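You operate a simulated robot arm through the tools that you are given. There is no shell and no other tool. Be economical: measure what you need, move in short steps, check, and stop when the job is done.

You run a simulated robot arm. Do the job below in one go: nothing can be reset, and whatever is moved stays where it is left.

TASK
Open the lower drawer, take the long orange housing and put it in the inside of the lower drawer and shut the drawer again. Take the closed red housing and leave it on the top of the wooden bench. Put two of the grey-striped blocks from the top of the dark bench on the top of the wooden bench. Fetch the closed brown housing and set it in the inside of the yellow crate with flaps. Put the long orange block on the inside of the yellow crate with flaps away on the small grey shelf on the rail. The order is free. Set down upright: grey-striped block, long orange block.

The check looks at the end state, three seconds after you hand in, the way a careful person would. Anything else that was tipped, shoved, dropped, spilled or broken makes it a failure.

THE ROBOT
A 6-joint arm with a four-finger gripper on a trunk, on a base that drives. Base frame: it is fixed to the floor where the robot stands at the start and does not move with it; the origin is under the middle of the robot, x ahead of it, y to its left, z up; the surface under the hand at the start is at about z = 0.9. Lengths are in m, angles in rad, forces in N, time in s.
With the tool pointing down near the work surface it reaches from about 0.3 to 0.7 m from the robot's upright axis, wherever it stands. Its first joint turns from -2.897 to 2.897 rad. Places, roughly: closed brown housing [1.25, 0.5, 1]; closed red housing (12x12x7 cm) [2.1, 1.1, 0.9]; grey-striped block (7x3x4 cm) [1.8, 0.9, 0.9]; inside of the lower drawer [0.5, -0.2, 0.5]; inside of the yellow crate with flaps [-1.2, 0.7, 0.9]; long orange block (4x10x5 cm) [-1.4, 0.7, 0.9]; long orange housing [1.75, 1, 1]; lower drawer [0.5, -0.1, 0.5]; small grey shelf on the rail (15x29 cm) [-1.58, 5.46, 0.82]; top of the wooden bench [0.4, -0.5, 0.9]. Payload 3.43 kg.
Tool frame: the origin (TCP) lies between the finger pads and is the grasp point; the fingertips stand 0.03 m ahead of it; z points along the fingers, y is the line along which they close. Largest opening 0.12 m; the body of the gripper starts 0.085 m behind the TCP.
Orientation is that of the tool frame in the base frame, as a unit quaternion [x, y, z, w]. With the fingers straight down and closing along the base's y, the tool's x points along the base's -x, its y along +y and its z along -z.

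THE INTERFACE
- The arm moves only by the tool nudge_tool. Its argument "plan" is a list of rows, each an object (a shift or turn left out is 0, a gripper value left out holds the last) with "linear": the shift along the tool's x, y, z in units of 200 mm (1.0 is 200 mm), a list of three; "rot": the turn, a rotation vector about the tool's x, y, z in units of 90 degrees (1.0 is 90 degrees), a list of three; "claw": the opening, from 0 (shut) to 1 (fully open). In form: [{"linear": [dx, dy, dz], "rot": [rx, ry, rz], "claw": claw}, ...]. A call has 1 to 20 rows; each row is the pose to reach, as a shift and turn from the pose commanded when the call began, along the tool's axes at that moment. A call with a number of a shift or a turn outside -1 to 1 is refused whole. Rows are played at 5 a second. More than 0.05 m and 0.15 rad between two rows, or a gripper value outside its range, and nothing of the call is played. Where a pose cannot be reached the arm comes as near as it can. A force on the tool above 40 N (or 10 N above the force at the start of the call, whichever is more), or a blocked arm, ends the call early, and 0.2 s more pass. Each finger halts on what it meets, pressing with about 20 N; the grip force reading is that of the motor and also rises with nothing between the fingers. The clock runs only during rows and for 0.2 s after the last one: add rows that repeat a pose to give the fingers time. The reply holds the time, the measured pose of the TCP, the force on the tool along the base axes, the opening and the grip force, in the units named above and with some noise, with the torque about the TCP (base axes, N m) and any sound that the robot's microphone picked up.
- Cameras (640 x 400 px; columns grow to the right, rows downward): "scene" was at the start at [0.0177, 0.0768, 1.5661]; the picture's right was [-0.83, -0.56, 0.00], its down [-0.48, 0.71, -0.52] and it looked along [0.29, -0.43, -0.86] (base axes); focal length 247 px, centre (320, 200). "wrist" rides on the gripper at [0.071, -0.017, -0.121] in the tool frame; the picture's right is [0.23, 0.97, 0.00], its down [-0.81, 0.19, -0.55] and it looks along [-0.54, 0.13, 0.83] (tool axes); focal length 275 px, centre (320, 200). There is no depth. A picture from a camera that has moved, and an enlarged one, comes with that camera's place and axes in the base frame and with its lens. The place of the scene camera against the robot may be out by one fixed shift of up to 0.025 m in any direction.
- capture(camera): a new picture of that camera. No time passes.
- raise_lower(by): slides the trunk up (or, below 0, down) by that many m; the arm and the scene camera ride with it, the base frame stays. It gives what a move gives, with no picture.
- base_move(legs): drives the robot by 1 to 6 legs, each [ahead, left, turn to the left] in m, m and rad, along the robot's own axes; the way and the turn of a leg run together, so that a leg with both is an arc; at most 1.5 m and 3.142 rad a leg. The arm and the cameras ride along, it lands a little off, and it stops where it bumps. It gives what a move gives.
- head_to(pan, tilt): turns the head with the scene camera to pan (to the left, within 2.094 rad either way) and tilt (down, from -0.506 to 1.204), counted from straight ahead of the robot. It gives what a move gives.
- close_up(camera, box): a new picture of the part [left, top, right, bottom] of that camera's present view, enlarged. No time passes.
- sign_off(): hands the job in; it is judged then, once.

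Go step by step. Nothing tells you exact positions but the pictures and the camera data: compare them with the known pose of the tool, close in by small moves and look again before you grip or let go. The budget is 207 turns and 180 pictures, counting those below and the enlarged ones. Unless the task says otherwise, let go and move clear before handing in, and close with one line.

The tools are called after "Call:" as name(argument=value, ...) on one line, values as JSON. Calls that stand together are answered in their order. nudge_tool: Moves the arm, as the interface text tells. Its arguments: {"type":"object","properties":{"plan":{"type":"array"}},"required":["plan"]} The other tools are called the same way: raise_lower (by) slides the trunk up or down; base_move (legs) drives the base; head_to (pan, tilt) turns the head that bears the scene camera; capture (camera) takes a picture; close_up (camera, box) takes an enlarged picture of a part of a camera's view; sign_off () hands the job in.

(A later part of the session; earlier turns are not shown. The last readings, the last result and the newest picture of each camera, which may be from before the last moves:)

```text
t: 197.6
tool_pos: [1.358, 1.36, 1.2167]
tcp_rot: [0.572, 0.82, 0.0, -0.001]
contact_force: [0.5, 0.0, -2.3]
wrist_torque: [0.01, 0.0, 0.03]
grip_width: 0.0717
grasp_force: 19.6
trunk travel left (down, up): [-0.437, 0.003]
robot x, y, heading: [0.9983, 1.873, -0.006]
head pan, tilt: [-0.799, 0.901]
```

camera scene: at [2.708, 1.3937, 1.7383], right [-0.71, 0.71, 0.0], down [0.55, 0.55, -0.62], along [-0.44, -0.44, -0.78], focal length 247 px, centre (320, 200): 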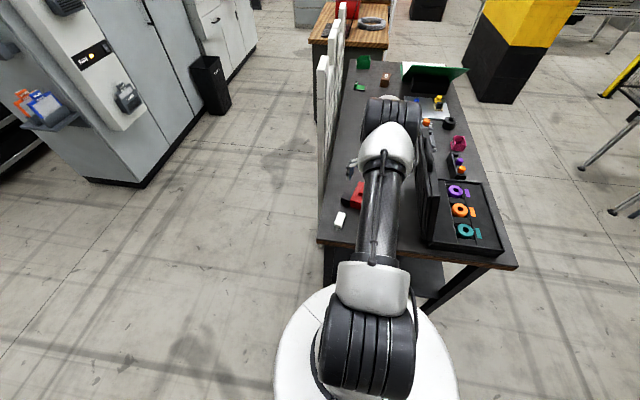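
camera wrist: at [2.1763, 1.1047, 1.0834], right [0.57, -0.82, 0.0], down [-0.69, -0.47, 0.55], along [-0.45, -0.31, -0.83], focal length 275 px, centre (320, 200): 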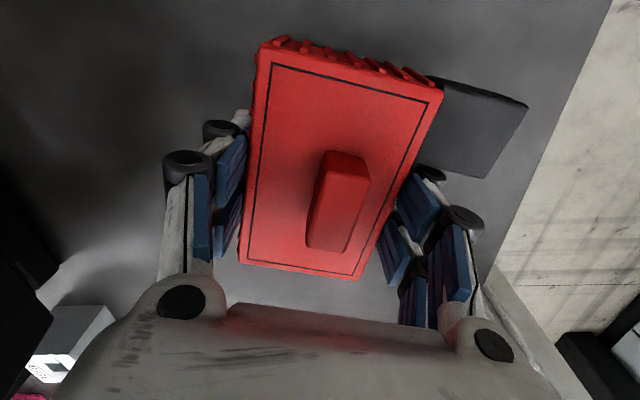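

Call:
base_move(legs=[[-0.99, -0.57, 0], [0.01, -0.7, 0], [0.24, -0.1, 0]])

Call:
head_to(pan=-0.6, tilt=0.9)

Call:
capture(camera="scene")

Call:
capture(camera="wrist")

```text
t: 208.3
tool_pos: [0.6004, -0.009, 1.2162]
tcp_rot: [0.577, 0.817, 0.0, -0.002]
contact_force: [0.5, 0.1, -2.7]
wrist_torque: [-0.02, 0.03, 0.01]
grip_width: 0.0715
grasp_force: 20.1
trunk travel left (down, up): [-0.437, 0.003]
robot x, y, heading: [0.2438, 0.5098, -0.02]
head pan, tilt: [-0.799, 0.901]
```

```text
t: 209.0
tool_pos: [0.5994, -0.0082, 1.2158]
tcp_rot: [0.578, 0.816, 0.0, -0.001]
contact_force: [0.2, -0.4, -2.8]
wrist_torque: [-0.01, 0.0, -0.01]
grip_width: 0.0715
grasp_force: 19.8
trunk travel left (down, up): [-0.437, 0.003]
robot x, y, heading: [0.2501, 0.5128, -0.02]
head pan, tilt: [-0.6, 0.901]
```

```text
118 pictures are left
camera scene: at [0.2912, 0.5982, 1.9372], right [-0.58, -0.81, 0.0], down [-0.64, 0.46, -0.62], along [0.51, -0.36, -0.78], focal length 247 px, centre (320, 200)
```

scene: 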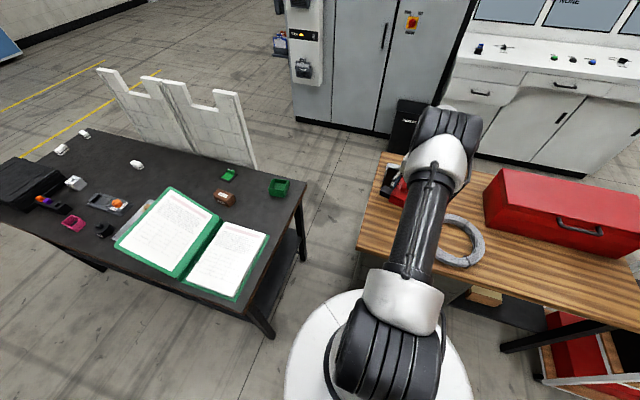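

```text
117 pictures are left
camera wrist: at [0.5599, 0.0523, 1.3356], right [0.84, 0.54, 0.0], down [0.45, -0.7, 0.55], along [0.3, -0.46, -0.83], focal length 275 px, centre (320, 200)
```

wrist: 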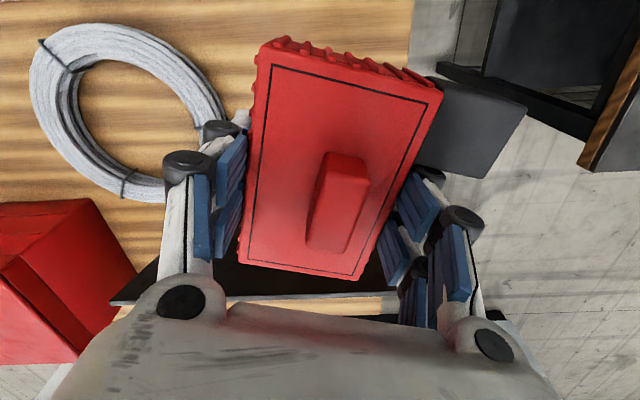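

I'm above the bench's free left-front area. A small shift for margins, then I lower.

Call:
base_move(legs=[[-0.01, -0.044, 0]])

Call:
raise_lower(by=-0.22)

Call:
capture(camera="wrist")

Call:
capture(camera="scene")

```text
t: 209.9
tool_pos: [0.5891, -0.0525, 1.2156]
tcp_rot: [0.578, 0.816, 0.0, -0.002]
contact_force: [0.0, -0.7, -3.1]
wrist_torque: [0.06, 0.02, -0.02]
grip_width: 0.0719
grasp_force: 19.6
trunk travel left (down, up): [-0.437, 0.003]
robot x, y, heading: [0.235, 0.4666, -0.019]
head pan, tilt: [-0.6, 0.901]
```

```text
t: 212.3
tool_pos: [0.5893, -0.0513, 0.9955]
tcp_rot: [0.578, 0.816, -0.001, -0.001]
contact_force: [-0.8, -0.1, -1.4]
wrist_torque: [0.0, 0.03, -0.02]
grip_width: 0.0718
grasp_force: 19.8
trunk travel left (down, up): [-0.217, 0.223]
robot x, y, heading: [0.2334, 0.4698, -0.024]
head pan, tilt: [-0.6, 0.901]
```

```text
116 pictures are left
camera wrist: at [0.5493, 0.0093, 1.1159], right [0.84, 0.54, 0.0], down [0.45, -0.7, 0.55], along [0.3, -0.46, -0.83], focal length 275 px, centre (320, 200)
```

wrist: 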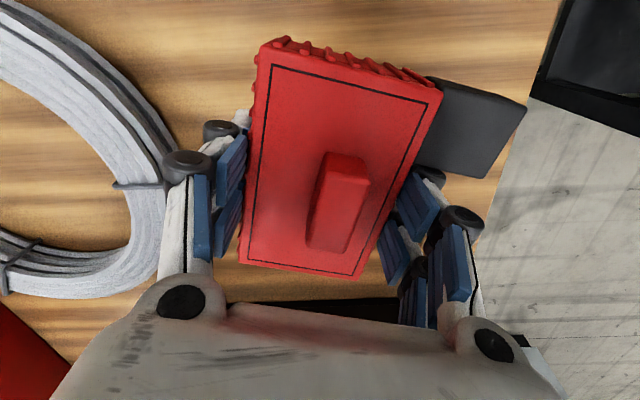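

```text
115 pictures are left
camera scene: at [0.2808, 0.5554, 1.7173], right [-0.58, -0.81, 0.0], down [-0.64, 0.46, -0.62], along [0.51, -0.36, -0.78], focal length 247 px, centre (320, 200)
```

scene: 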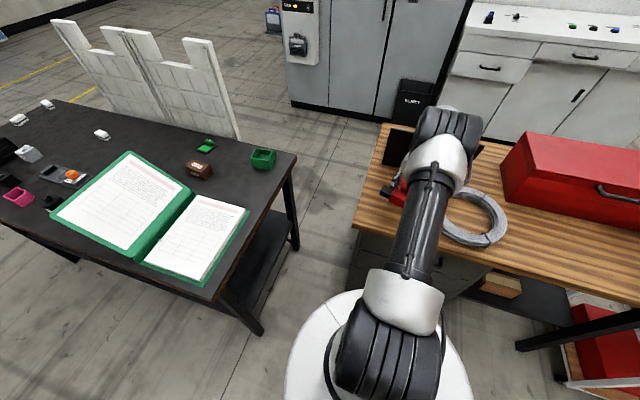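

Call:
raise_lower(by=-0.045)

Call:
nudge_tool(plan=[{"linear": [0, 0, 0.02]}, {"linear": [0, 0, 0.035]}, {"linear": [0, 0, 0.05]}, {"linear": [0, 0, 0.065]}, {"linear": [0, 0, 0.08]}, {"linear": [0, 0, 0.095]}])

```text
t: 213.1
tool_pos: [0.5886, -0.0513, 0.951]
tcp_rot: [0.578, 0.816, 0.0, -0.002]
contact_force: [-0.6, 0.2, -2.5]
wrist_torque: [-0.03, 0.02, 0.02]
grip_width: 0.072
grasp_force: 20.0
trunk travel left (down, up): [-0.172, 0.268]
robot x, y, heading: [0.2346, 0.4687, -0.02]
head pan, tilt: [-0.6, 0.901]
```

```text
t: 214.5
tool_pos: [0.5888, -0.0525, 0.9345]
tcp_rot: [0.578, 0.816, -0.001, 0.001]
contact_force: [-1.3, 1.0, 12.0]
wrist_torque: [0.36, 0.09, 0.01]
grip_width: 0.072
grasp_force: 20.1
trunk travel left (down, up): [-0.172, 0.268]
robot x, y, heading: [0.2364, 0.4686, -0.022]
head pan, tilt: [-0.6, 0.901]
```

The housing rests on the bench. I open the fingers and lift with the trunk.

Call:
nudge_tool(plan=[{"linear": [0, 0, -0.015], "claw": 0.78}, {"linear": [0, 0, -0.015], "claw": 0.78}, {"linear": [0, 0, -0.015], "claw": 0.78}, {"linear": [0, 0, -0.015], "claw": 0.78}])

Call:
raise_lower(by=0.265)

Call:
capture(camera="wrist")

```text
t: 215.5
tool_pos: [0.5882, -0.0515, 0.9354]
tcp_rot: [0.578, 0.816, -0.001, -0.002]
contact_force: [0.3, -0.5, 0.4]
wrist_torque: [0.0, -0.01, -0.02]
grip_width: 0.0939
grasp_force: 0.1
trunk travel left (down, up): [-0.172, 0.268]
robot x, y, heading: [0.2378, 0.4683, -0.017]
head pan, tilt: [-0.6, 0.901]
```

```text
t: 218.2
tool_pos: [0.5876, -0.0507, 1.2002]
tcp_rot: [0.578, 0.816, 0.0, 0.0]
contact_force: [-0.1, 0.0, 0.1]
wrist_torque: [-0.01, -0.01, -0.01]
grip_width: 0.0935
grasp_force: 0.1
trunk travel left (down, up): [-0.437, 0.003]
robot x, y, heading: [0.2352, 0.4643, -0.02]
head pan, tilt: [-0.6, 0.901]
```

```text
114 pictures are left
camera wrist: at [0.5489, 0.0095, 1.3196], right [0.84, 0.54, 0.0], down [0.45, -0.7, 0.55], along [0.3, -0.46, -0.83], focal length 275 px, centre (320, 200)
```

wrist: 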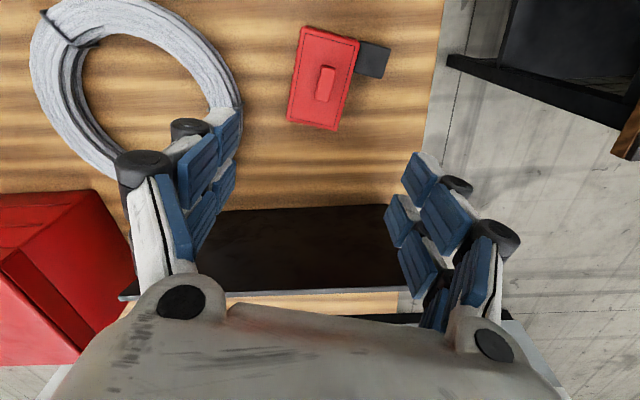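

Red housing stands on the wooden bench. Back around to the far end for the blocks.

Call:
base_move(legs=[[-0.235, 0.14, 0.02], [0, 0.7, 0], [0.99, 0.57, 0], [0.85, 0.3, 0], [0.75, -0.25, 0], [0, 0, -1.555]])

Call:
base_move(legs=[[0.33, 0.24, 0], [0.13, -0.18, 0]])

Call:
capture(camera="wrist")

```text
t: 241.0
tool_pos: [2.0903, 1.5502, 1.1995]
tcp_rot: [0.982, 0.187, 0.0, -0.001]
contact_force: [0.2, -0.6, 0.0]
wrist_torque: [-0.01, 0.01, -0.04]
grip_width: 0.0938
grasp_force: 0.1
trunk travel left (down, up): [-0.437, 0.003]
robot x, y, heading: [2.5884, 1.9174, -1.554]
head pan, tilt: [-0.6, 0.901]
```

```text
t: 244.8
tool_pos: [2.1603, 1.0884, 1.2008]
tcp_rot: [0.982, 0.189, 0.002, -0.002]
contact_force: [0.3, -0.2, -0.2]
wrist_torque: [0.03, -0.01, -0.01]
grip_width: 0.0936
grasp_force: 0.1
trunk travel left (down, up): [-0.437, 0.003]
robot x, y, heading: [2.6633, 1.4563, -1.544]
head pan, tilt: [-0.6, 0.901]
```

```text
113 pictures are left
camera wrist: at [2.2202, 1.129, 1.3197], right [0.58, -0.82, 0.0], down [-0.68, -0.48, 0.55], along [-0.45, -0.32, -0.83], focal length 275 px, centre (320, 200)
```

wrist: 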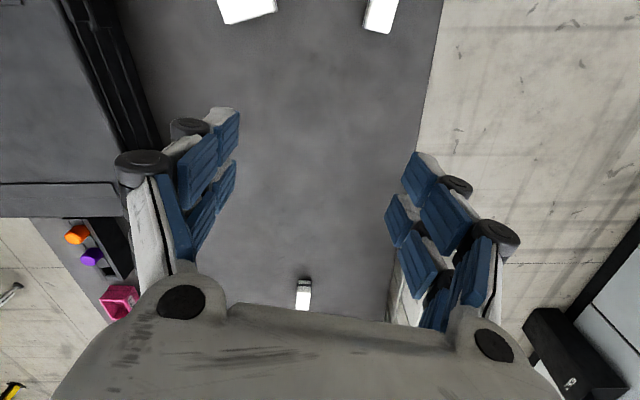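

Call:
nudge_tool(plan=[{"linear": [0.15, -0.04, 0], "claw": 1}, {"linear": [0.3, -0.08, 0]}, {"linear": [0.45, -0.12, 0]}, {"linear": [0.6, -0.15, 0]}])

Call:
capture(camera="wrist")

```text
t: 245.8
tool_pos: [2.262, 1.1605, 1.2025]
tcp_rot: [0.982, 0.188, 0.0, -0.001]
contact_force: [0.6, 0.1, -0.1]
wrist_torque: [-0.01, 0.01, -0.04]
grip_width: 0.1199
grasp_force: 0.1
trunk travel left (down, up): [-0.437, 0.003]
robot x, y, heading: [2.6596, 1.4619, -1.55]
head pan, tilt: [-0.6, 0.901]
```

```text
112 pictures are left
camera wrist: at [2.3215, 1.2026, 1.3213], right [0.58, -0.82, 0.0], down [-0.68, -0.48, 0.55], along [-0.45, -0.32, -0.83], focal length 275 px, centre (320, 200)
```

wrist: 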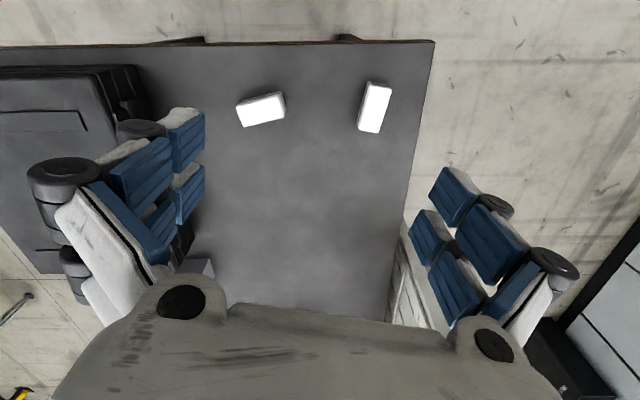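

White blocks: one at (2.281,1.082) along 26°, one at (2.190,1.208) along −38°. I take the first: shift over it with a 4° trim, then lower partway and check.

Call:
nudge_tool(plan=[{"linear": [-0.02, 0.13, 0], "rot": [0, 0, -0.02]}, {"linear": [-0.04, 0.27, 0], "rot": [0, 0, -0.047]}, {"linear": [-0.06, 0.4, 0], "rot": [0, 0, -0.047]}])

Call:
raise_lower(by=-0.19)

Call:
capture(camera="wrist")

```text
t: 246.6
tool_pos: [2.2789, 1.0807, 1.2017]
tcp_rot: [0.974, 0.226, 0.001, -0.001]
contact_force: [0.7, -0.3, -0.4]
wrist_torque: [0.0, 0.04, -0.01]
grip_width: 0.1202
grasp_force: 0.0
trunk travel left (down, up): [-0.437, 0.003]
robot x, y, heading: [2.665, 1.4582, -1.546]
head pan, tilt: [-0.6, 0.901]
```

```text
t: 248.7
tool_pos: [2.2791, 1.0813, 1.0113]
tcp_rot: [0.974, 0.226, 0.001, -0.002]
contact_force: [-0.5, 0.8, 0.0]
wrist_torque: [-0.03, 0.01, 0.0]
grip_width: 0.1201
grasp_force: 0.0
trunk travel left (down, up): [-0.247, 0.193]
robot x, y, heading: [2.6593, 1.4612, -1.545]
head pan, tilt: [-0.6, 0.901]
```

```text
111 pictures are left
camera wrist: at [2.3357, 1.1274, 1.131], right [0.63, -0.77, 0.0], down [-0.64, -0.53, 0.55], along [-0.43, -0.35, -0.83], focal length 275 px, centre (320, 200)
```

wrist: 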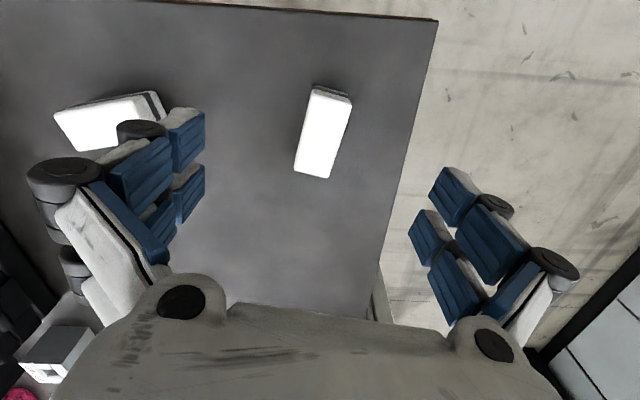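

Centred. Lower and grip.

Call:
raise_lower(by=-0.079)

Call:
nudge_tool(plan=[{"claw": 0}, {"claw": 0}, {"claw": 0}, {"claw": 0}, {"claw": 0}, {"claw": 0}, {"claw": 0}, {"claw": 0}, {"claw": 0}])

Call:
raise_lower(by=0.268)

Call:
capture(camera="wrist")

```text
t: 249.9
tool_pos: [2.2792, 1.0817, 0.9325]
tcp_rot: [0.974, 0.225, 0.0, -0.001]
contact_force: [0.2, -0.4, -0.4]
wrist_torque: [0.01, 0.03, 0.0]
grip_width: 0.1198
grasp_force: 0.1
trunk travel left (down, up): [-0.168, 0.272]
robot x, y, heading: [2.6629, 1.4598, -1.549]
head pan, tilt: [-0.6, 0.901]
```

```text
t: 251.9
tool_pos: [2.278, 1.0817, 0.931]
tcp_rot: [0.974, 0.226, 0.0, -0.001]
contact_force: [0.3, -0.8, -0.9]
wrist_torque: [0.0, 0.0, -0.01]
grip_width: 0.0296
grasp_force: 19.9
trunk travel left (down, up): [-0.168, 0.272]
robot x, y, heading: [2.6565, 1.4579, -1.552]
head pan, tilt: [-0.6, 0.901]
```

```text
t: 254.6
tool_pos: [2.279, 1.0819, 1.1999]
tcp_rot: [0.974, 0.226, 0.002, -0.002]
contact_force: [0.2, -0.3, -1.4]
wrist_torque: [0.01, -0.01, -0.03]
grip_width: 0.0295
grasp_force: 20.3
trunk travel left (down, up): [-0.436, 0.004]
robot x, y, heading: [2.6637, 1.4613, -1.548]
head pan, tilt: [-0.6, 0.901]
```

```text
110 pictures are left
camera wrist: at [2.3357, 1.1273, 1.3196], right [0.63, -0.77, 0.0], down [-0.65, -0.53, 0.55], along [-0.43, -0.35, -0.83], focal length 275 px, centre (320, 200)
```

wrist: 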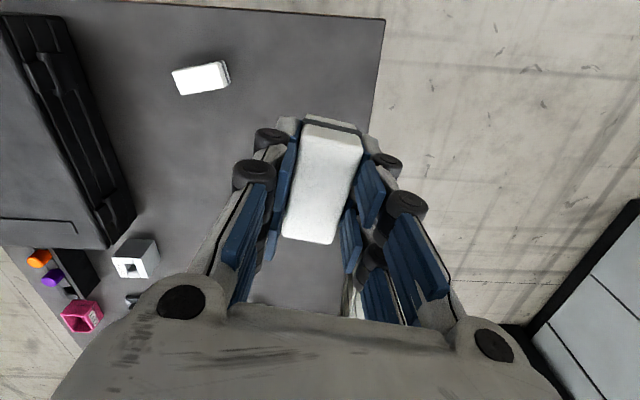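

Block held. I carry it round to the wooden bench's free front strip.

Call:
base_move(legs=[[-0.13, 0.18, 0], [-0.33, -0.24, 0], [0, 0, 1.55], [-0.75, 0.25, 0], [-0.85, -0.3, 0], [-0.99, -0.57, 0]])

Call:
base_move(legs=[[-0.2, -0.6, 0], [0, -0.55, 0]])

Call:
capture(camera="wrist")

Call:
capture(camera="scene")

```text
t: 275.8
tool_pos: [0.3736, 0.9038, 1.2007]
tcp_rot: [0.534, 0.846, 0.0, -0.001]
contact_force: [0.2, 1.0, -0.4]
wrist_torque: [0.03, 0.0, -0.01]
grip_width: 0.0297
grasp_force: 20.0
trunk travel left (down, up): [-0.436, 0.004]
robot x, y, heading: [-0.0003, 1.2898, 0.008]
head pan, tilt: [-0.6, 0.901]
```

```text
t: 282.1
tool_pos: [0.1892, -0.2444, 1.1999]
tcp_rot: [0.534, 0.846, 0.0, -0.002]
contact_force: [-1.8, 0.1, -0.1]
wrist_torque: [-0.02, -0.01, -0.01]
grip_width: 0.0295
grasp_force: 20.3
trunk travel left (down, up): [-0.436, 0.004]
robot x, y, heading: [-0.1888, 0.1411, 0.015]
head pan, tilt: [-0.6, 0.901]
```

```text
109 pictures are left
camera wrist: at [0.1427, -0.1881, 1.3197], right [0.78, 0.63, 0.0], down [0.52, -0.65, 0.55], along [0.34, -0.43, -0.83], focal length 275 px, centre (320, 200)
```

wrist: 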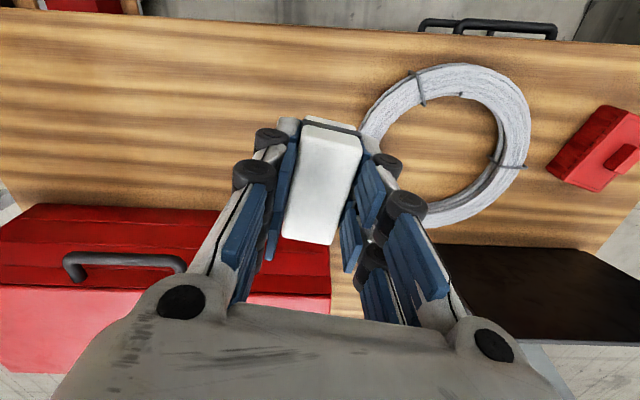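

```text
108 pictures are left
camera scene: at [-0.1466, 0.2332, 1.9363], right [-0.55, -0.83, 0.0], down [-0.65, 0.43, -0.62], along [0.52, -0.34, -0.78], focal length 247 px, centre (320, 200)
```

scene: 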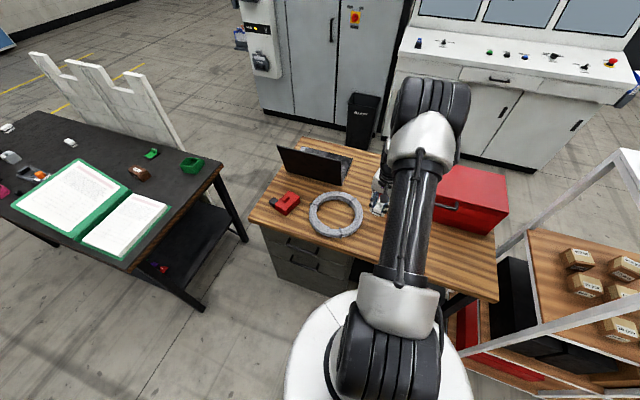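

Plenty of free space left of the coil. I shift to the spot and lower.

Call:
base_move(legs=[[-0.033, -0.096, 0]])

Call:
raise_lower(by=-0.25)

Call:
capture(camera="wrist")

Call:
nudge_tool(plan=[{"linear": [0, 0, 0.02]}, {"linear": [0, 0, 0.04]}, {"linear": [0, 0, 0.055]}, {"linear": [0, 0, 0.07]}, {"linear": [0, 0, 0.08]}, {"linear": [0, 0, 0.09]}])

```text
t: 283.3
tool_pos: [0.1569, -0.3388, 1.2]
tcp_rot: [0.534, 0.846, 0.0, -0.002]
contact_force: [-0.2, 0.8, -1.7]
wrist_torque: [0.01, -0.01, 0.0]
grip_width: 0.0298
grasp_force: 19.9
trunk travel left (down, up): [-0.436, 0.004]
robot x, y, heading: [-0.2164, 0.0468, 0.011]
head pan, tilt: [-0.6, 0.901]
```

```text
t: 285.9
tool_pos: [0.1575, -0.3402, 0.9505]
tcp_rot: [0.533, 0.846, 0.001, -0.002]
contact_force: [-1.0, 0.6, -0.3]
wrist_torque: [-0.03, -0.02, 0.03]
grip_width: 0.0296
grasp_force: 20.5
trunk travel left (down, up): [-0.186, 0.254]
robot x, y, heading: [-0.2216, 0.0477, 0.013]
head pan, tilt: [-0.6, 0.901]
```

```text
107 pictures are left
camera wrist: at [0.1111, -0.2834, 1.0699], right [0.78, 0.63, 0.0], down [0.52, -0.65, 0.55], along [0.34, -0.43, -0.83], focal length 275 px, centre (320, 200)
```

wrist: 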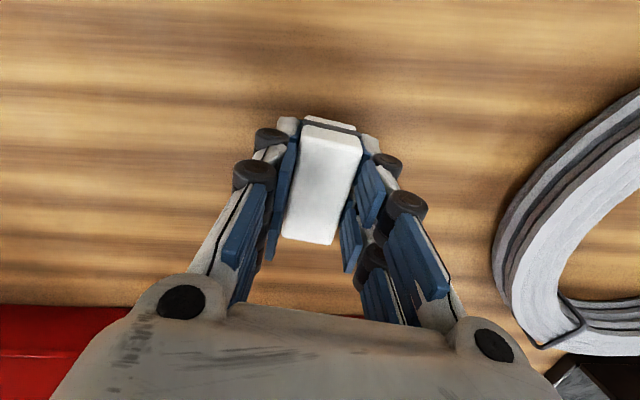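

```text
t: 287.2
tool_pos: [0.1557, -0.339, 0.9306]
tcp_rot: [0.534, 0.846, 0.0, -0.001]
contact_force: [-0.2, 0.6, 0.9]
wrist_torque: [0.06, 0.01, -0.02]
grip_width: 0.0294
grasp_force: 19.4
trunk travel left (down, up): [-0.186, 0.254]
robot x, y, heading: [-0.2244, 0.0514, 0.01]
head pan, tilt: [-0.6, 0.901]
```

Call:
nudge_tool(plan=[{"linear": [0, 0, 0.008]}, {"linear": [0, 0, 0.016]}, {"linear": [0, 0, 0.016], "claw": 0.6}, {"linear": [0, 0, 0.008], "claw": 0.6}, {"linear": [0, 0, 0.008], "claw": 0.6}, {"linear": [0, 0, 0.008], "claw": 0.6}])

Call:
raise_lower(by=0.25)

Call:
capture(camera="wrist")

```text
t: 288.6
tool_pos: [0.1566, -0.339, 0.9295]
tcp_rot: [0.534, 0.846, 0.0, -0.002]
contact_force: [0.7, -0.6, 0.5]
wrist_torque: [-0.03, -0.02, 0.02]
grip_width: 0.0721
grasp_force: 0.2
trunk travel left (down, up): [-0.186, 0.254]
robot x, y, heading: [-0.2148, 0.0486, 0.013]
head pan, tilt: [-0.6, 0.901]
```

```text
t: 291.2
tool_pos: [0.1565, -0.3389, 1.1802]
tcp_rot: [0.534, 0.845, 0.0, -0.003]
contact_force: [-0.6, 0.1, -0.4]
wrist_torque: [0.0, -0.01, 0.02]
grip_width: 0.0717
grasp_force: 0.0
trunk travel left (down, up): [-0.436, 0.004]
robot x, y, heading: [-0.2162, 0.0424, 0.011]
head pan, tilt: [-0.6, 0.901]
```

```text
106 pictures are left
camera wrist: at [0.1109, -0.2833, 1.3], right [0.78, 0.63, 0.0], down [0.52, -0.65, 0.55], along [0.34, -0.43, -0.84], focal length 275 px, centre (320, 200)
```

wrist: 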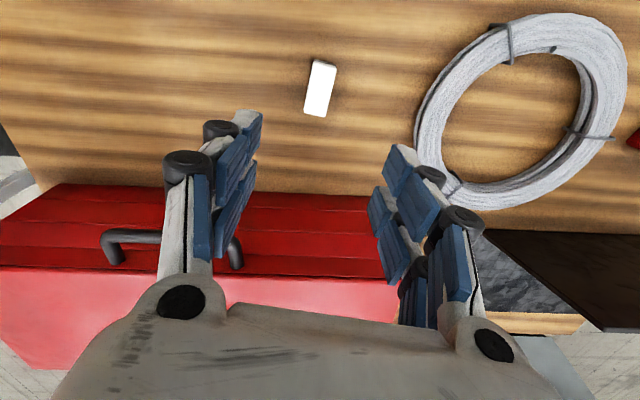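

Block one stands on the bench. Back for the second block.

Call:
base_move(legs=[[0.016, 0.55, -0.01], [0.2, 0.7, 0], [0.99, 0.57, 0], [0.85, 0.3, 0], [0.75, -0.25, 0], [0, 0, -1.555]])

Call:
base_move(legs=[[0.33, 0.24, 0], [0.06, -0.09, 0]])

Call:
capture(camera="wrist")

```text
t: 315.4
tool_pos: [2.2063, 1.5403, 1.1813]
tcp_rot: [0.975, 0.223, 0.001, -0.001]
contact_force: [0.4, -0.5, -0.2]
wrist_torque: [0.01, -0.02, -0.02]
grip_width: 0.0719
grasp_force: 0.1
trunk travel left (down, up): [-0.436, 0.004]
robot x, y, heading: [2.5936, 1.921, -1.551]
head pan, tilt: [-0.6, 0.901]
```

```text
t: 318.7
tool_pos: [2.3635, 1.1522, 1.181]
tcp_rot: [0.975, 0.224, 0.001, -0.001]
contact_force: [0.5, -0.6, -0.8]
wrist_torque: [0.0, 0.0, 0.01]
grip_width: 0.072
grasp_force: 0.0
trunk travel left (down, up): [-0.436, 0.004]
robot x, y, heading: [2.7469, 1.5316, -1.553]
head pan, tilt: [-0.6, 0.901]
```

```text
105 pictures are left
camera wrist: at [2.4199, 1.1973, 1.3002], right [0.63, -0.77, 0.0], down [-0.65, -0.53, 0.55], along [-0.43, -0.35, -0.84], focal length 275 px, centre (320, 200)
```

wrist: 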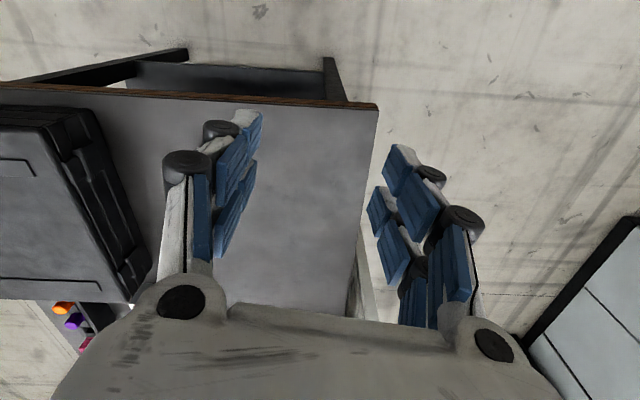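

Call:
nudge_tool(plan=[{"linear": [-0.073, -0.07, 0], "rot": [0, 0, 0.08], "claw": 1}, {"linear": [-0.146, -0.14, 0], "rot": [0, 0, 0.159]}, {"linear": [-0.218, -0.21, 0], "rot": [0, 0, 0.239]}, {"linear": [-0.291, -0.28, 0], "rot": [0, 0, 0.319]}, {"linear": [-0.364, -0.35, 0], "rot": [0, 0, 0.398]}, {"linear": [-0.437, -0.42, 0], "rot": [0, 0, 0.478]}, {"linear": [-0.509, -0.49, 0], "rot": [0, 0, 0.558]}, {"linear": [-0.582, -0.56, 0], "rot": [0, 0, 0.637]}, {"linear": [-0.655, -0.63, 0], "rot": [0, 0, 0.717]}])

Call:
capture(camera="wrist")

```text
t: 320.7
tool_pos: [2.1889, 1.2089, 1.1811]
tcp_rot: [0.944, -0.331, 0.001, -0.003]
contact_force: [-0.6, 0.1, 0.6]
wrist_torque: [-0.02, -0.03, 0.0]
grip_width: 0.1201
grasp_force: 0.0
trunk travel left (down, up): [-0.436, 0.004]
robot x, y, heading: [2.7465, 1.5265, -1.548]
head pan, tilt: [-0.6, 0.901]
```

```text
104 pictures are left
camera wrist: at [2.2555, 1.176, 1.3], right [-0.43, -0.9, 0.0], down [-0.75, 0.36, 0.55], along [-0.5, 0.24, -0.83], focal length 275 px, centre (320, 200)
```

wrist: 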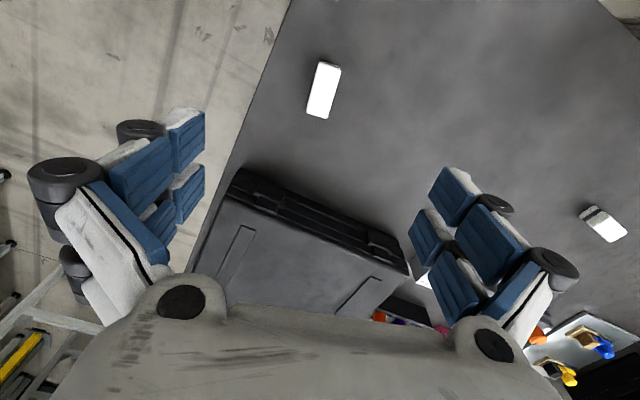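

The second block is centred at (2.185,1.206). The leaning case lid is ~7 cm off, so I grip slightly toward the block's far end and lower carefully.

Call:
nudge_tool(plan=[{"linear": [0.054, 0.027, 0], "rot": [0, 0, 0.033]}, {"linear": [0.054, 0.027, 0], "rot": [0, 0, 0.033]}])

Call:
raise_lower(by=-0.1)

Call:
capture(camera="scene")

Call:
capture(camera="wrist")

```text
t: 321.3
tool_pos: [2.1957, 1.1972, 1.1806]
tcp_rot: [0.935, -0.355, 0.001, -0.002]
contact_force: [0.2, -0.1, 1.0]
wrist_torque: [-0.02, -0.01, -0.04]
grip_width: 0.1199
grasp_force: 0.0
trunk travel left (down, up): [-0.436, 0.004]
robot x, y, heading: [2.7435, 1.5312, -1.552]
head pan, tilt: [-0.6, 0.901]
```

```text
t: 322.7
tool_pos: [2.1952, 1.1967, 1.0807]
tcp_rot: [0.935, -0.355, 0.001, -0.002]
contact_force: [0.5, -0.2, 0.3]
wrist_torque: [0.05, 0.01, -0.02]
grip_width: 0.1198
grasp_force: 0.1
trunk travel left (down, up): [-0.336, 0.104]
robot x, y, heading: [2.7494, 1.53, -1.556]
head pan, tilt: [-0.6, 0.901]
```

```text
103 pictures are left
camera scene: at [2.8453, 1.4821, 1.8363], right [-0.84, 0.55, 0.0], down [0.43, 0.66, -0.62], along [-0.34, -0.52, -0.78], focal length 247 px, centre (320, 200)
```

scene: 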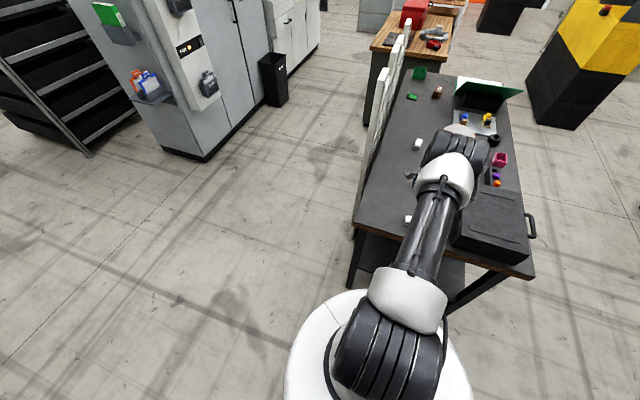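

```text
102 pictures are left
camera wrist: at [2.26, 1.1613, 1.2003], right [-0.47, -0.88, 0.0], down [-0.73, 0.39, 0.55], along [-0.49, 0.26, -0.83], focal length 275 px, centre (320, 200)
```

wrist: 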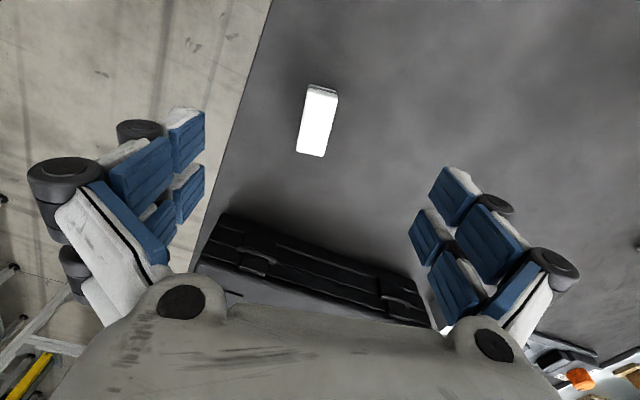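

I notice the case lid, which stood open before, is now closed – my red-housing move must have brushed it; I'll restore that later. First I finish this block: lower and grip.

Call:
raise_lower(by=-0.149)

Call:
nudge_tool(plan=[{"claw": 0}, {"claw": 0}, {"claw": 0}, {"claw": 0}, {"claw": 0}, {"claw": 0}, {"claw": 0}, {"claw": 0}, {"claw": 0}])

Call:
raise_lower(by=0.268)

Call:
capture(camera="wrist")

Call:
close_up(camera="scene", box=[340, 60, 560, 290])

```text
t: 324.4
tool_pos: [2.1962, 1.197, 0.9328]
tcp_rot: [0.935, -0.355, 0.001, -0.002]
contact_force: [-0.6, 0.4, 1.0]
wrist_torque: [0.03, 0.0, 0.02]
grip_width: 0.1201
grasp_force: 0.0
trunk travel left (down, up): [-0.187, 0.253]
robot x, y, heading: [2.7462, 1.5312, -1.552]
head pan, tilt: [-0.6, 0.901]
```

```text
t: 326.4
tool_pos: [2.1964, 1.1969, 0.9319]
tcp_rot: [0.935, -0.356, 0.001, -0.003]
contact_force: [0.0, 0.4, 0.4]
wrist_torque: [-0.02, 0.01, 0.0]
grip_width: 0.0297
grasp_force: 20.2
trunk travel left (down, up): [-0.187, 0.253]
robot x, y, heading: [2.7498, 1.5307, -1.552]
head pan, tilt: [-0.6, 0.901]
```

```text
t: 329.0
tool_pos: [2.197, 1.196, 1.1844]
tcp_rot: [0.935, -0.355, 0.001, -0.002]
contact_force: [-0.3, -0.6, -1.2]
wrist_torque: [0.01, 0.02, -0.03]
grip_width: 0.0296
grasp_force: 20.4
out of reach, approached as far as the arm can: row 1
trunk travel left (down, up): [-0.44, 0.0]
robot x, y, heading: [2.7471, 1.5332, -1.553]
head pan, tilt: [-0.6, 0.901]
```

```text
101 pictures are left
camera wrist: at [2.2599, 1.1613, 1.3038], right [-0.47, -0.88, 0.0], down [-0.74, 0.39, 0.55], along [-0.48, 0.26, -0.83], focal length 275 px, centre (320, 200)
```

wrist: 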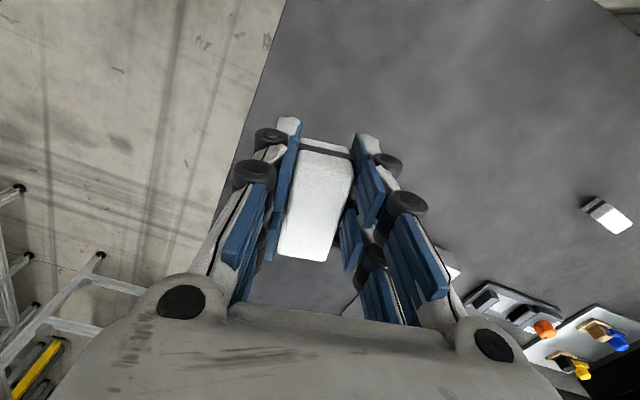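

```text
1.74 times, centred on (450, 175) of scene
camera zoom: at [2.845, 1.4819, 1.9402], right [-0.84, 0.55, 0.0], down [0.43, 0.66, -0.62], along [-0.34, -0.52, -0.78], focal length 430 px, centre (94, 244)
```

zoom: 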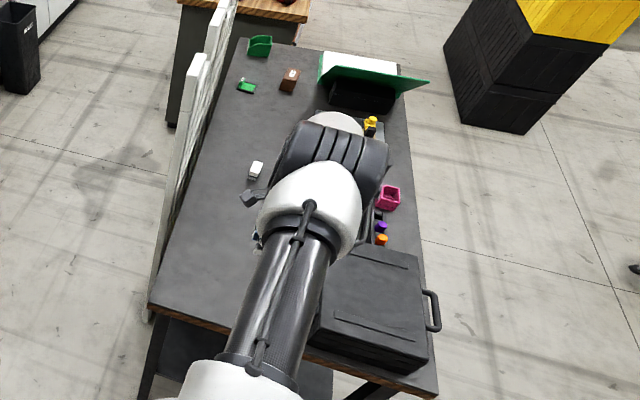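

Block two is held. I carry it back, stopping on the way at a spot where I earlier photographed the case, to compare.

Call:
base_move(legs=[[-0.06, 0.15, 0], [-0.33, -0.2, 0], [0, 0, 1.55], [-0.75, 0.25, 0], [-0.85, -0.3, 0], [-0.5, -0.27, 0]])

Call:
head_to(pan=-0.799, tilt=0.901)

Call:
close_up(camera="scene", box=[110, 90, 450, 290])

```text
t: 347.2
tool_pos: [0.9272, 1.0451, 1.1844]
tcp_rot: [0.915, 0.405, -0.001, -0.001]
contact_force: [-0.4, 0.0, -0.7]
wrist_torque: [0.03, 0.0, -0.01]
grip_width: 0.0298
grasp_force: 19.8
trunk travel left (down, up): [-0.44, 0.0]
robot x, y, heading: [0.6009, 1.6051, 0.007]
head pan, tilt: [-0.6, 0.901]
```

```text
t: 348.0
tool_pos: [0.9282, 1.0452, 1.1848]
tcp_rot: [0.915, 0.404, -0.001, -0.001]
contact_force: [0.1, -0.1, -0.6]
wrist_torque: [0.01, -0.01, 0.01]
grip_width: 0.0296
grasp_force: 20.2
trunk travel left (down, up): [-0.44, 0.0]
robot x, y, heading: [0.6014, 1.5989, 0.005]
head pan, tilt: [-0.799, 0.901]
```

```text
1.88 times, centred on (280, 190) of scene
camera zoom: at [0.6339, 1.6802, 1.9402], right [-0.71, -0.7, 0.0], down [-0.55, 0.56, -0.62], along [0.44, -0.44, -0.78], focal length 466 px, centre (395, 219)
```

zoom: 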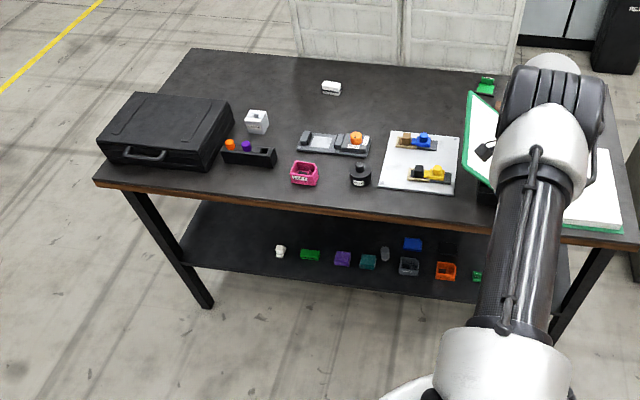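

The case itself has not moved; only its lid closed. I continue with block two to the wooden bench.

Call:
base_move(legs=[[-0.6, -0.3, 0], [-0.25, -0.65, 0], [-0.03, -0.5, 0]])

Call:
capture(camera="wrist")

```text
t: 357.7
tool_pos: [0.0598, -0.4109, 1.1843]
tcp_rot: [0.914, 0.405, -0.001, -0.002]
contact_force: [0.3, 0.6, -1.3]
wrist_torque: [-0.01, -0.03, 0.0]
grip_width: 0.0296
grasp_force: 19.9
trunk travel left (down, up): [-0.44, 0.0]
robot x, y, heading: [-0.2668, 0.1448, 0.01]
head pan, tilt: [-0.799, 0.901]
```

```text
98 pictures are left
camera wrist: at [0.0962, -0.3477, 1.3039], right [0.88, -0.48, 0.0], down [-0.4, -0.73, 0.55], along [-0.27, -0.48, -0.83], focal length 275 px, centre (320, 200)
```

wrist: 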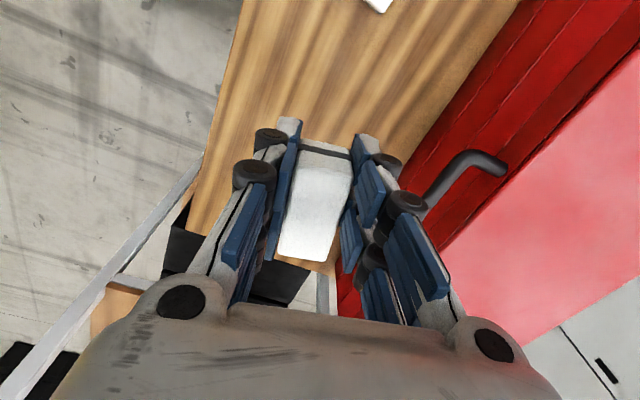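

Call:
base_move(legs=[[-0.022, 0.033, 0]])

Call:
raise_lower(by=-0.235)

Call:
capture(camera="wrist")

Call:
nudge_tool(plan=[{"linear": [0, 0, 0.02]}, {"linear": [0, 0, 0.04]}, {"linear": [0, 0, 0.055]}, {"linear": [0, 0, 0.07]}, {"linear": [0, 0, 0.08]}, {"linear": [0, 0, 0.09]}])

```text
t: 358.5
tool_pos: [0.0378, -0.3773, 1.1863]
tcp_rot: [0.914, 0.405, -0.001, -0.002]
contact_force: [0.2, 0.7, -0.3]
wrist_torque: [0.01, -0.05, -0.03]
grip_width: 0.0297
grasp_force: 20.2
trunk travel left (down, up): [-0.44, 0.0]
robot x, y, heading: [-0.2888, 0.1776, 0.009]
head pan, tilt: [-0.799, 0.901]
```

```text
t: 361.0
tool_pos: [0.0397, -0.3781, 0.9496]
tcp_rot: [0.914, 0.406, -0.001, -0.002]
contact_force: [0.1, -0.6, -0.6]
wrist_torque: [-0.01, -0.03, 0.01]
grip_width: 0.0296
grasp_force: 20.0
trunk travel left (down, up): [-0.205, 0.235]
robot x, y, heading: [-0.2889, 0.1758, 0.01]
head pan, tilt: [-0.799, 0.901]
```

```text
97 pictures are left
camera wrist: at [0.0743, -0.3149, 1.0691], right [0.88, -0.48, 0.0], down [-0.4, -0.73, 0.55], along [-0.27, -0.48, -0.83], focal length 275 px, centre (320, 200)
```

wrist: 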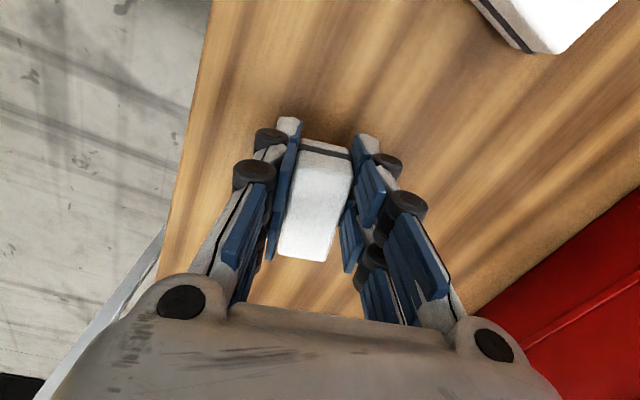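

```text
t: 362.4
tool_pos: [0.0389, -0.3788, 0.9314]
tcp_rot: [0.914, 0.405, 0.0, -0.002]
contact_force: [0.8, -0.9, -1.1]
wrist_torque: [0.05, -0.03, -0.02]
grip_width: 0.0293
grasp_force: 20.4
trunk travel left (down, up): [-0.205, 0.235]
robot x, y, heading: [-0.2856, 0.1781, 0.012]
head pan, tilt: [-0.799, 0.901]
```

Call:
nudge_tool(plan=[{"linear": [0, 0, 0.006]}, {"linear": [0, 0, 0.01]}, {"linear": [0, 0, 0.01], "claw": 0.5}, {"linear": [0, 0, 0.006], "claw": 0.5}, {"linear": [0, 0, 0.006], "claw": 0.5}, {"linear": [0, 0, 0.006], "claw": 0.5}])

Call:
raise_lower(by=0.235)

Call:
base_move(legs=[[0.03, 0.35, 0]])

Call:
capture(camera="scene")

Call:
capture(camera="wrist")

```text
t: 363.8
tool_pos: [0.0389, -0.3776, 0.9311]
tcp_rot: [0.914, 0.405, 0.0, -0.002]
contact_force: [0.2, 0.4, 0.6]
wrist_torque: [0.03, 0.02, 0.02]
grip_width: 0.0599
grasp_force: 0.1
trunk travel left (down, up): [-0.205, 0.235]
robot x, y, heading: [-0.2862, 0.1826, 0.006]
head pan, tilt: [-0.799, 0.901]
```

```text
t: 366.3
tool_pos: [0.0386, -0.3783, 1.1642]
tcp_rot: [0.914, 0.405, -0.002, -0.001]
contact_force: [-0.3, -0.1, -0.1]
wrist_torque: [0.0, 0.0, -0.01]
grip_width: 0.0602
grasp_force: 0.0
trunk travel left (down, up): [-0.44, 0.0]
robot x, y, heading: [-0.2872, 0.1757, 0.006]
head pan, tilt: [-0.799, 0.901]
```

```text
t: 368.5
tool_pos: [0.0668, -0.031, 1.1657]
tcp_rot: [0.914, 0.405, -0.001, -0.001]
contact_force: [-0.1, -0.6, 0.4]
wrist_torque: [0.02, 0.01, 0.0]
grip_width: 0.06
grasp_force: 0.1
trunk travel left (down, up): [-0.44, 0.0]
robot x, y, heading: [-0.2656, 0.5232, 0.012]
head pan, tilt: [-0.799, 0.901]
```

```text
96 pictures are left
camera scene: at [-0.2289, 0.604, 1.9402], right [-0.71, -0.7, 0.0], down [-0.55, 0.56, -0.62], along [0.44, -0.44, -0.78], focal length 247 px, centre (320, 200)
```

scene: 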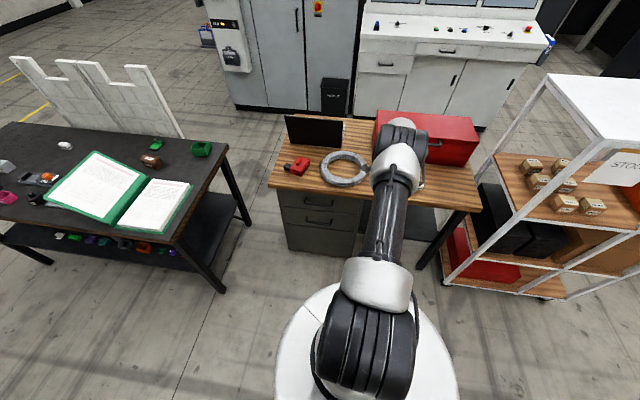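

```text
95 pictures are left
camera wrist: at [0.1021, 0.0328, 1.285], right [0.88, -0.48, 0.0], down [-0.4, -0.73, 0.55], along [-0.27, -0.48, -0.83], focal length 275 px, centre (320, 200)
```

wrist: 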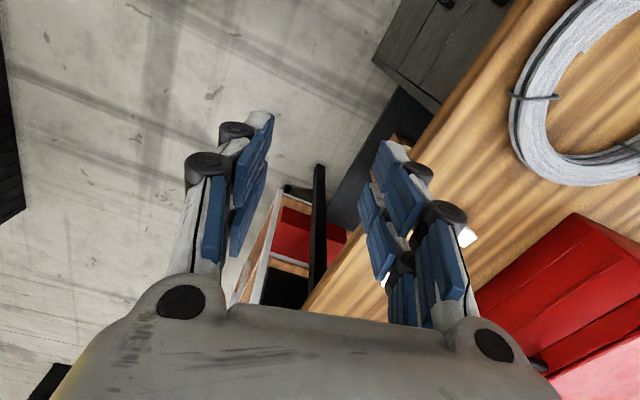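

Both blocks are on the wooden bench. Next the brown housing, from the near end of the dark bench: I raise the hand above the notebook, turn the robot, and go in.

Call:
nudge_tool(plan=[{"linear": [0, 0, -0.2], "claw": 1}, {"linear": [0, 0, -0.4]}, {"linear": [0, 0, -0.5]}])

Call:
base_move(legs=[[0.4, 0.38, 0], [0, 0, 1.18]])

Call:
capture(camera="scene")

```text
t: 369.3
tool_pos: [0.0662, -0.0302, 1.2657]
tcp_rot: [0.914, 0.406, -0.001, -0.001]
contact_force: [-0.1, -0.7, -0.3]
wrist_torque: [-0.01, 0.02, -0.02]
grip_width: 0.1167
grasp_force: 0.0
trunk travel left (down, up): [-0.44, 0.0]
robot x, y, heading: [-0.2577, 0.5226, 0.011]
head pan, tilt: [-0.799, 0.901]
```

```text
t: 375.4
tool_pos: [0.7691, 0.9888, 1.265]
tcp_rot: [0.539, 0.843, -0.002, -0.001]
contact_force: [0.6, 0.3, 1.6]
wrist_torque: [0.0, 0.0, -0.01]
grip_width: 0.12
grasp_force: 0.0
trunk travel left (down, up): [-0.44, 0.0]
robot x, y, heading: [0.1306, 0.9072, 1.177]
head pan, tilt: [-0.799, 0.901]
```

```text
94 pictures are left
camera scene: at [0.0624, 0.9624, 1.9402], right [0.37, -0.93, 0.0], down [-0.73, -0.29, -0.62], along [0.58, 0.23, -0.78], focal length 247 px, centre (320, 200)
```

scene: 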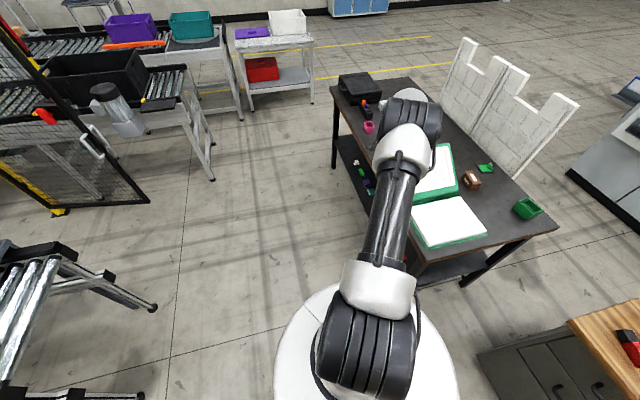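

Call:
base_move(legs=[[-0.3, -0.49, 0]])

Call:
capture(camera="scene")

Call:
capture(camera="wrist")

```text
t: 378.7
tool_pos: [1.1084, 0.5199, 1.2665]
tcp_rot: [0.542, 0.841, -0.001, -0.001]
contact_force: [-0.2, 0.5, -0.9]
wrist_torque: [0.01, 0.01, 0.0]
grip_width: 0.1198
grasp_force: 0.0
trunk travel left (down, up): [-0.44, 0.0]
robot x, y, heading: [0.4684, 0.4406, 1.169]
head pan, tilt: [-0.799, 0.901]
```

```text
93 pictures are left
camera scene: at [0.4012, 0.4968, 1.9403], right [0.36, -0.93, 0.0], down [-0.73, -0.29, -0.62], along [0.58, 0.23, -0.78], focal length 247 px, centre (320, 200)
```

scene: 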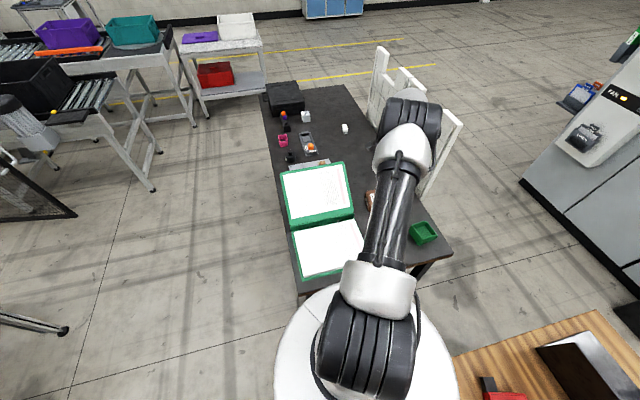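

```text
92 pictures are left
camera wrist: at [1.0633, 0.5769, 1.3842], right [0.79, 0.61, 0.0], down [0.51, -0.66, 0.55], along [0.34, -0.44, -0.83], focal length 275 px, centre (320, 200)
```

wrist: 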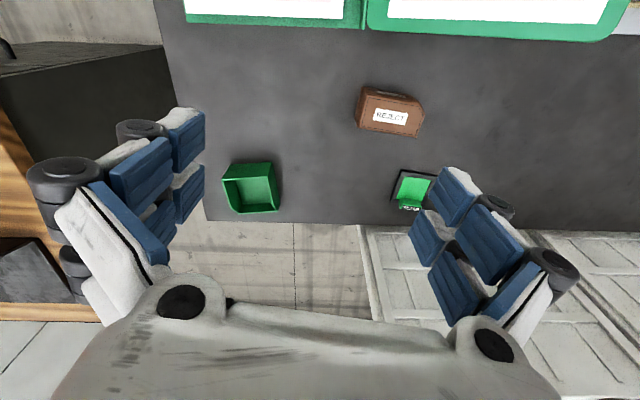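

Brown "REJECT" housing is about 9.5x6 cm at (1.229,0.543), along 27°. I drive a little closer and turn the gripper 90° to close across its short side.

Call:
base_move(legs=[[0.025, -0.084, 0]])

Call:
nudge_tool(plan=[{"linear": [0.007, 0.019, 0], "rot": [0, 0, -0.083], "claw": 0.75}, {"linear": [0.013, 0.037, 0], "rot": [0, 0, -0.167]}, {"linear": [0.02, 0.056, 0], "rot": [0, 0, -0.25]}, {"linear": [0.027, 0.074, 0], "rot": [0, 0, -0.333]}, {"linear": [0.033, 0.093, 0], "rot": [0, 0, -0.417]}, {"linear": [0.04, 0.112, 0], "rot": [0, 0, -0.5]}, {"linear": [0.047, 0.13, 0], "rot": [0, 0, -0.583]}, {"linear": [0.053, 0.149, 0], "rot": [0, 0, -0.667]}, {"linear": [0.06, 0.167, 0], "rot": [0, 0, -0.75]}, {"linear": [0.067, 0.186, 0], "rot": [0, 0, -0.833]}, {"linear": [0.073, 0.204, 0], "rot": [0, 0, -0.917]}, {"linear": [0.08, 0.223, 0], "rot": [0, 0, -1.0]}])

Call:
capture(camera="wrist")

```text
t: 379.8
tool_pos: [1.1946, 0.5097, 1.2647]
tcp_rot: [0.542, 0.841, -0.001, 0.0]
contact_force: [0.0, -0.2, -0.7]
wrist_torque: [-0.02, 0.02, 0.01]
grip_width: 0.12
grasp_force: 0.1
trunk travel left (down, up): [-0.44, 0.0]
robot x, y, heading: [0.5555, 0.429, 1.171]
head pan, tilt: [-0.799, 0.901]
```

```text
t: 382.4
tool_pos: [1.2275, 0.5439, 1.2641]
tcp_rot: [-0.213, 0.977, -0.001, -0.003]
contact_force: [0.1, -0.5, -0.5]
wrist_torque: [0.07, -0.04, 0.03]
grip_width: 0.0901
grasp_force: 0.0
trunk travel left (down, up): [-0.44, 0.0]
robot x, y, heading: [0.5535, 0.4295, 1.172]
head pan, tilt: [-0.799, 0.901]
```

```text
91 pictures are left
camera wrist: at [1.1703, 0.4979, 1.3842], right [-0.61, 0.79, 0.0], down [0.66, 0.51, 0.55], along [0.43, 0.34, -0.84], focal length 275 px, centre (320, 200)
```

wrist: 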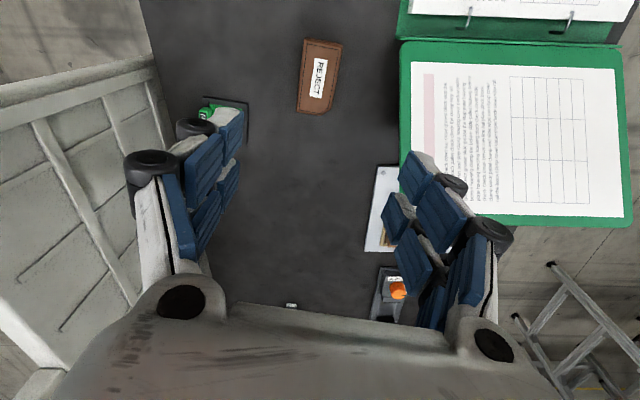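

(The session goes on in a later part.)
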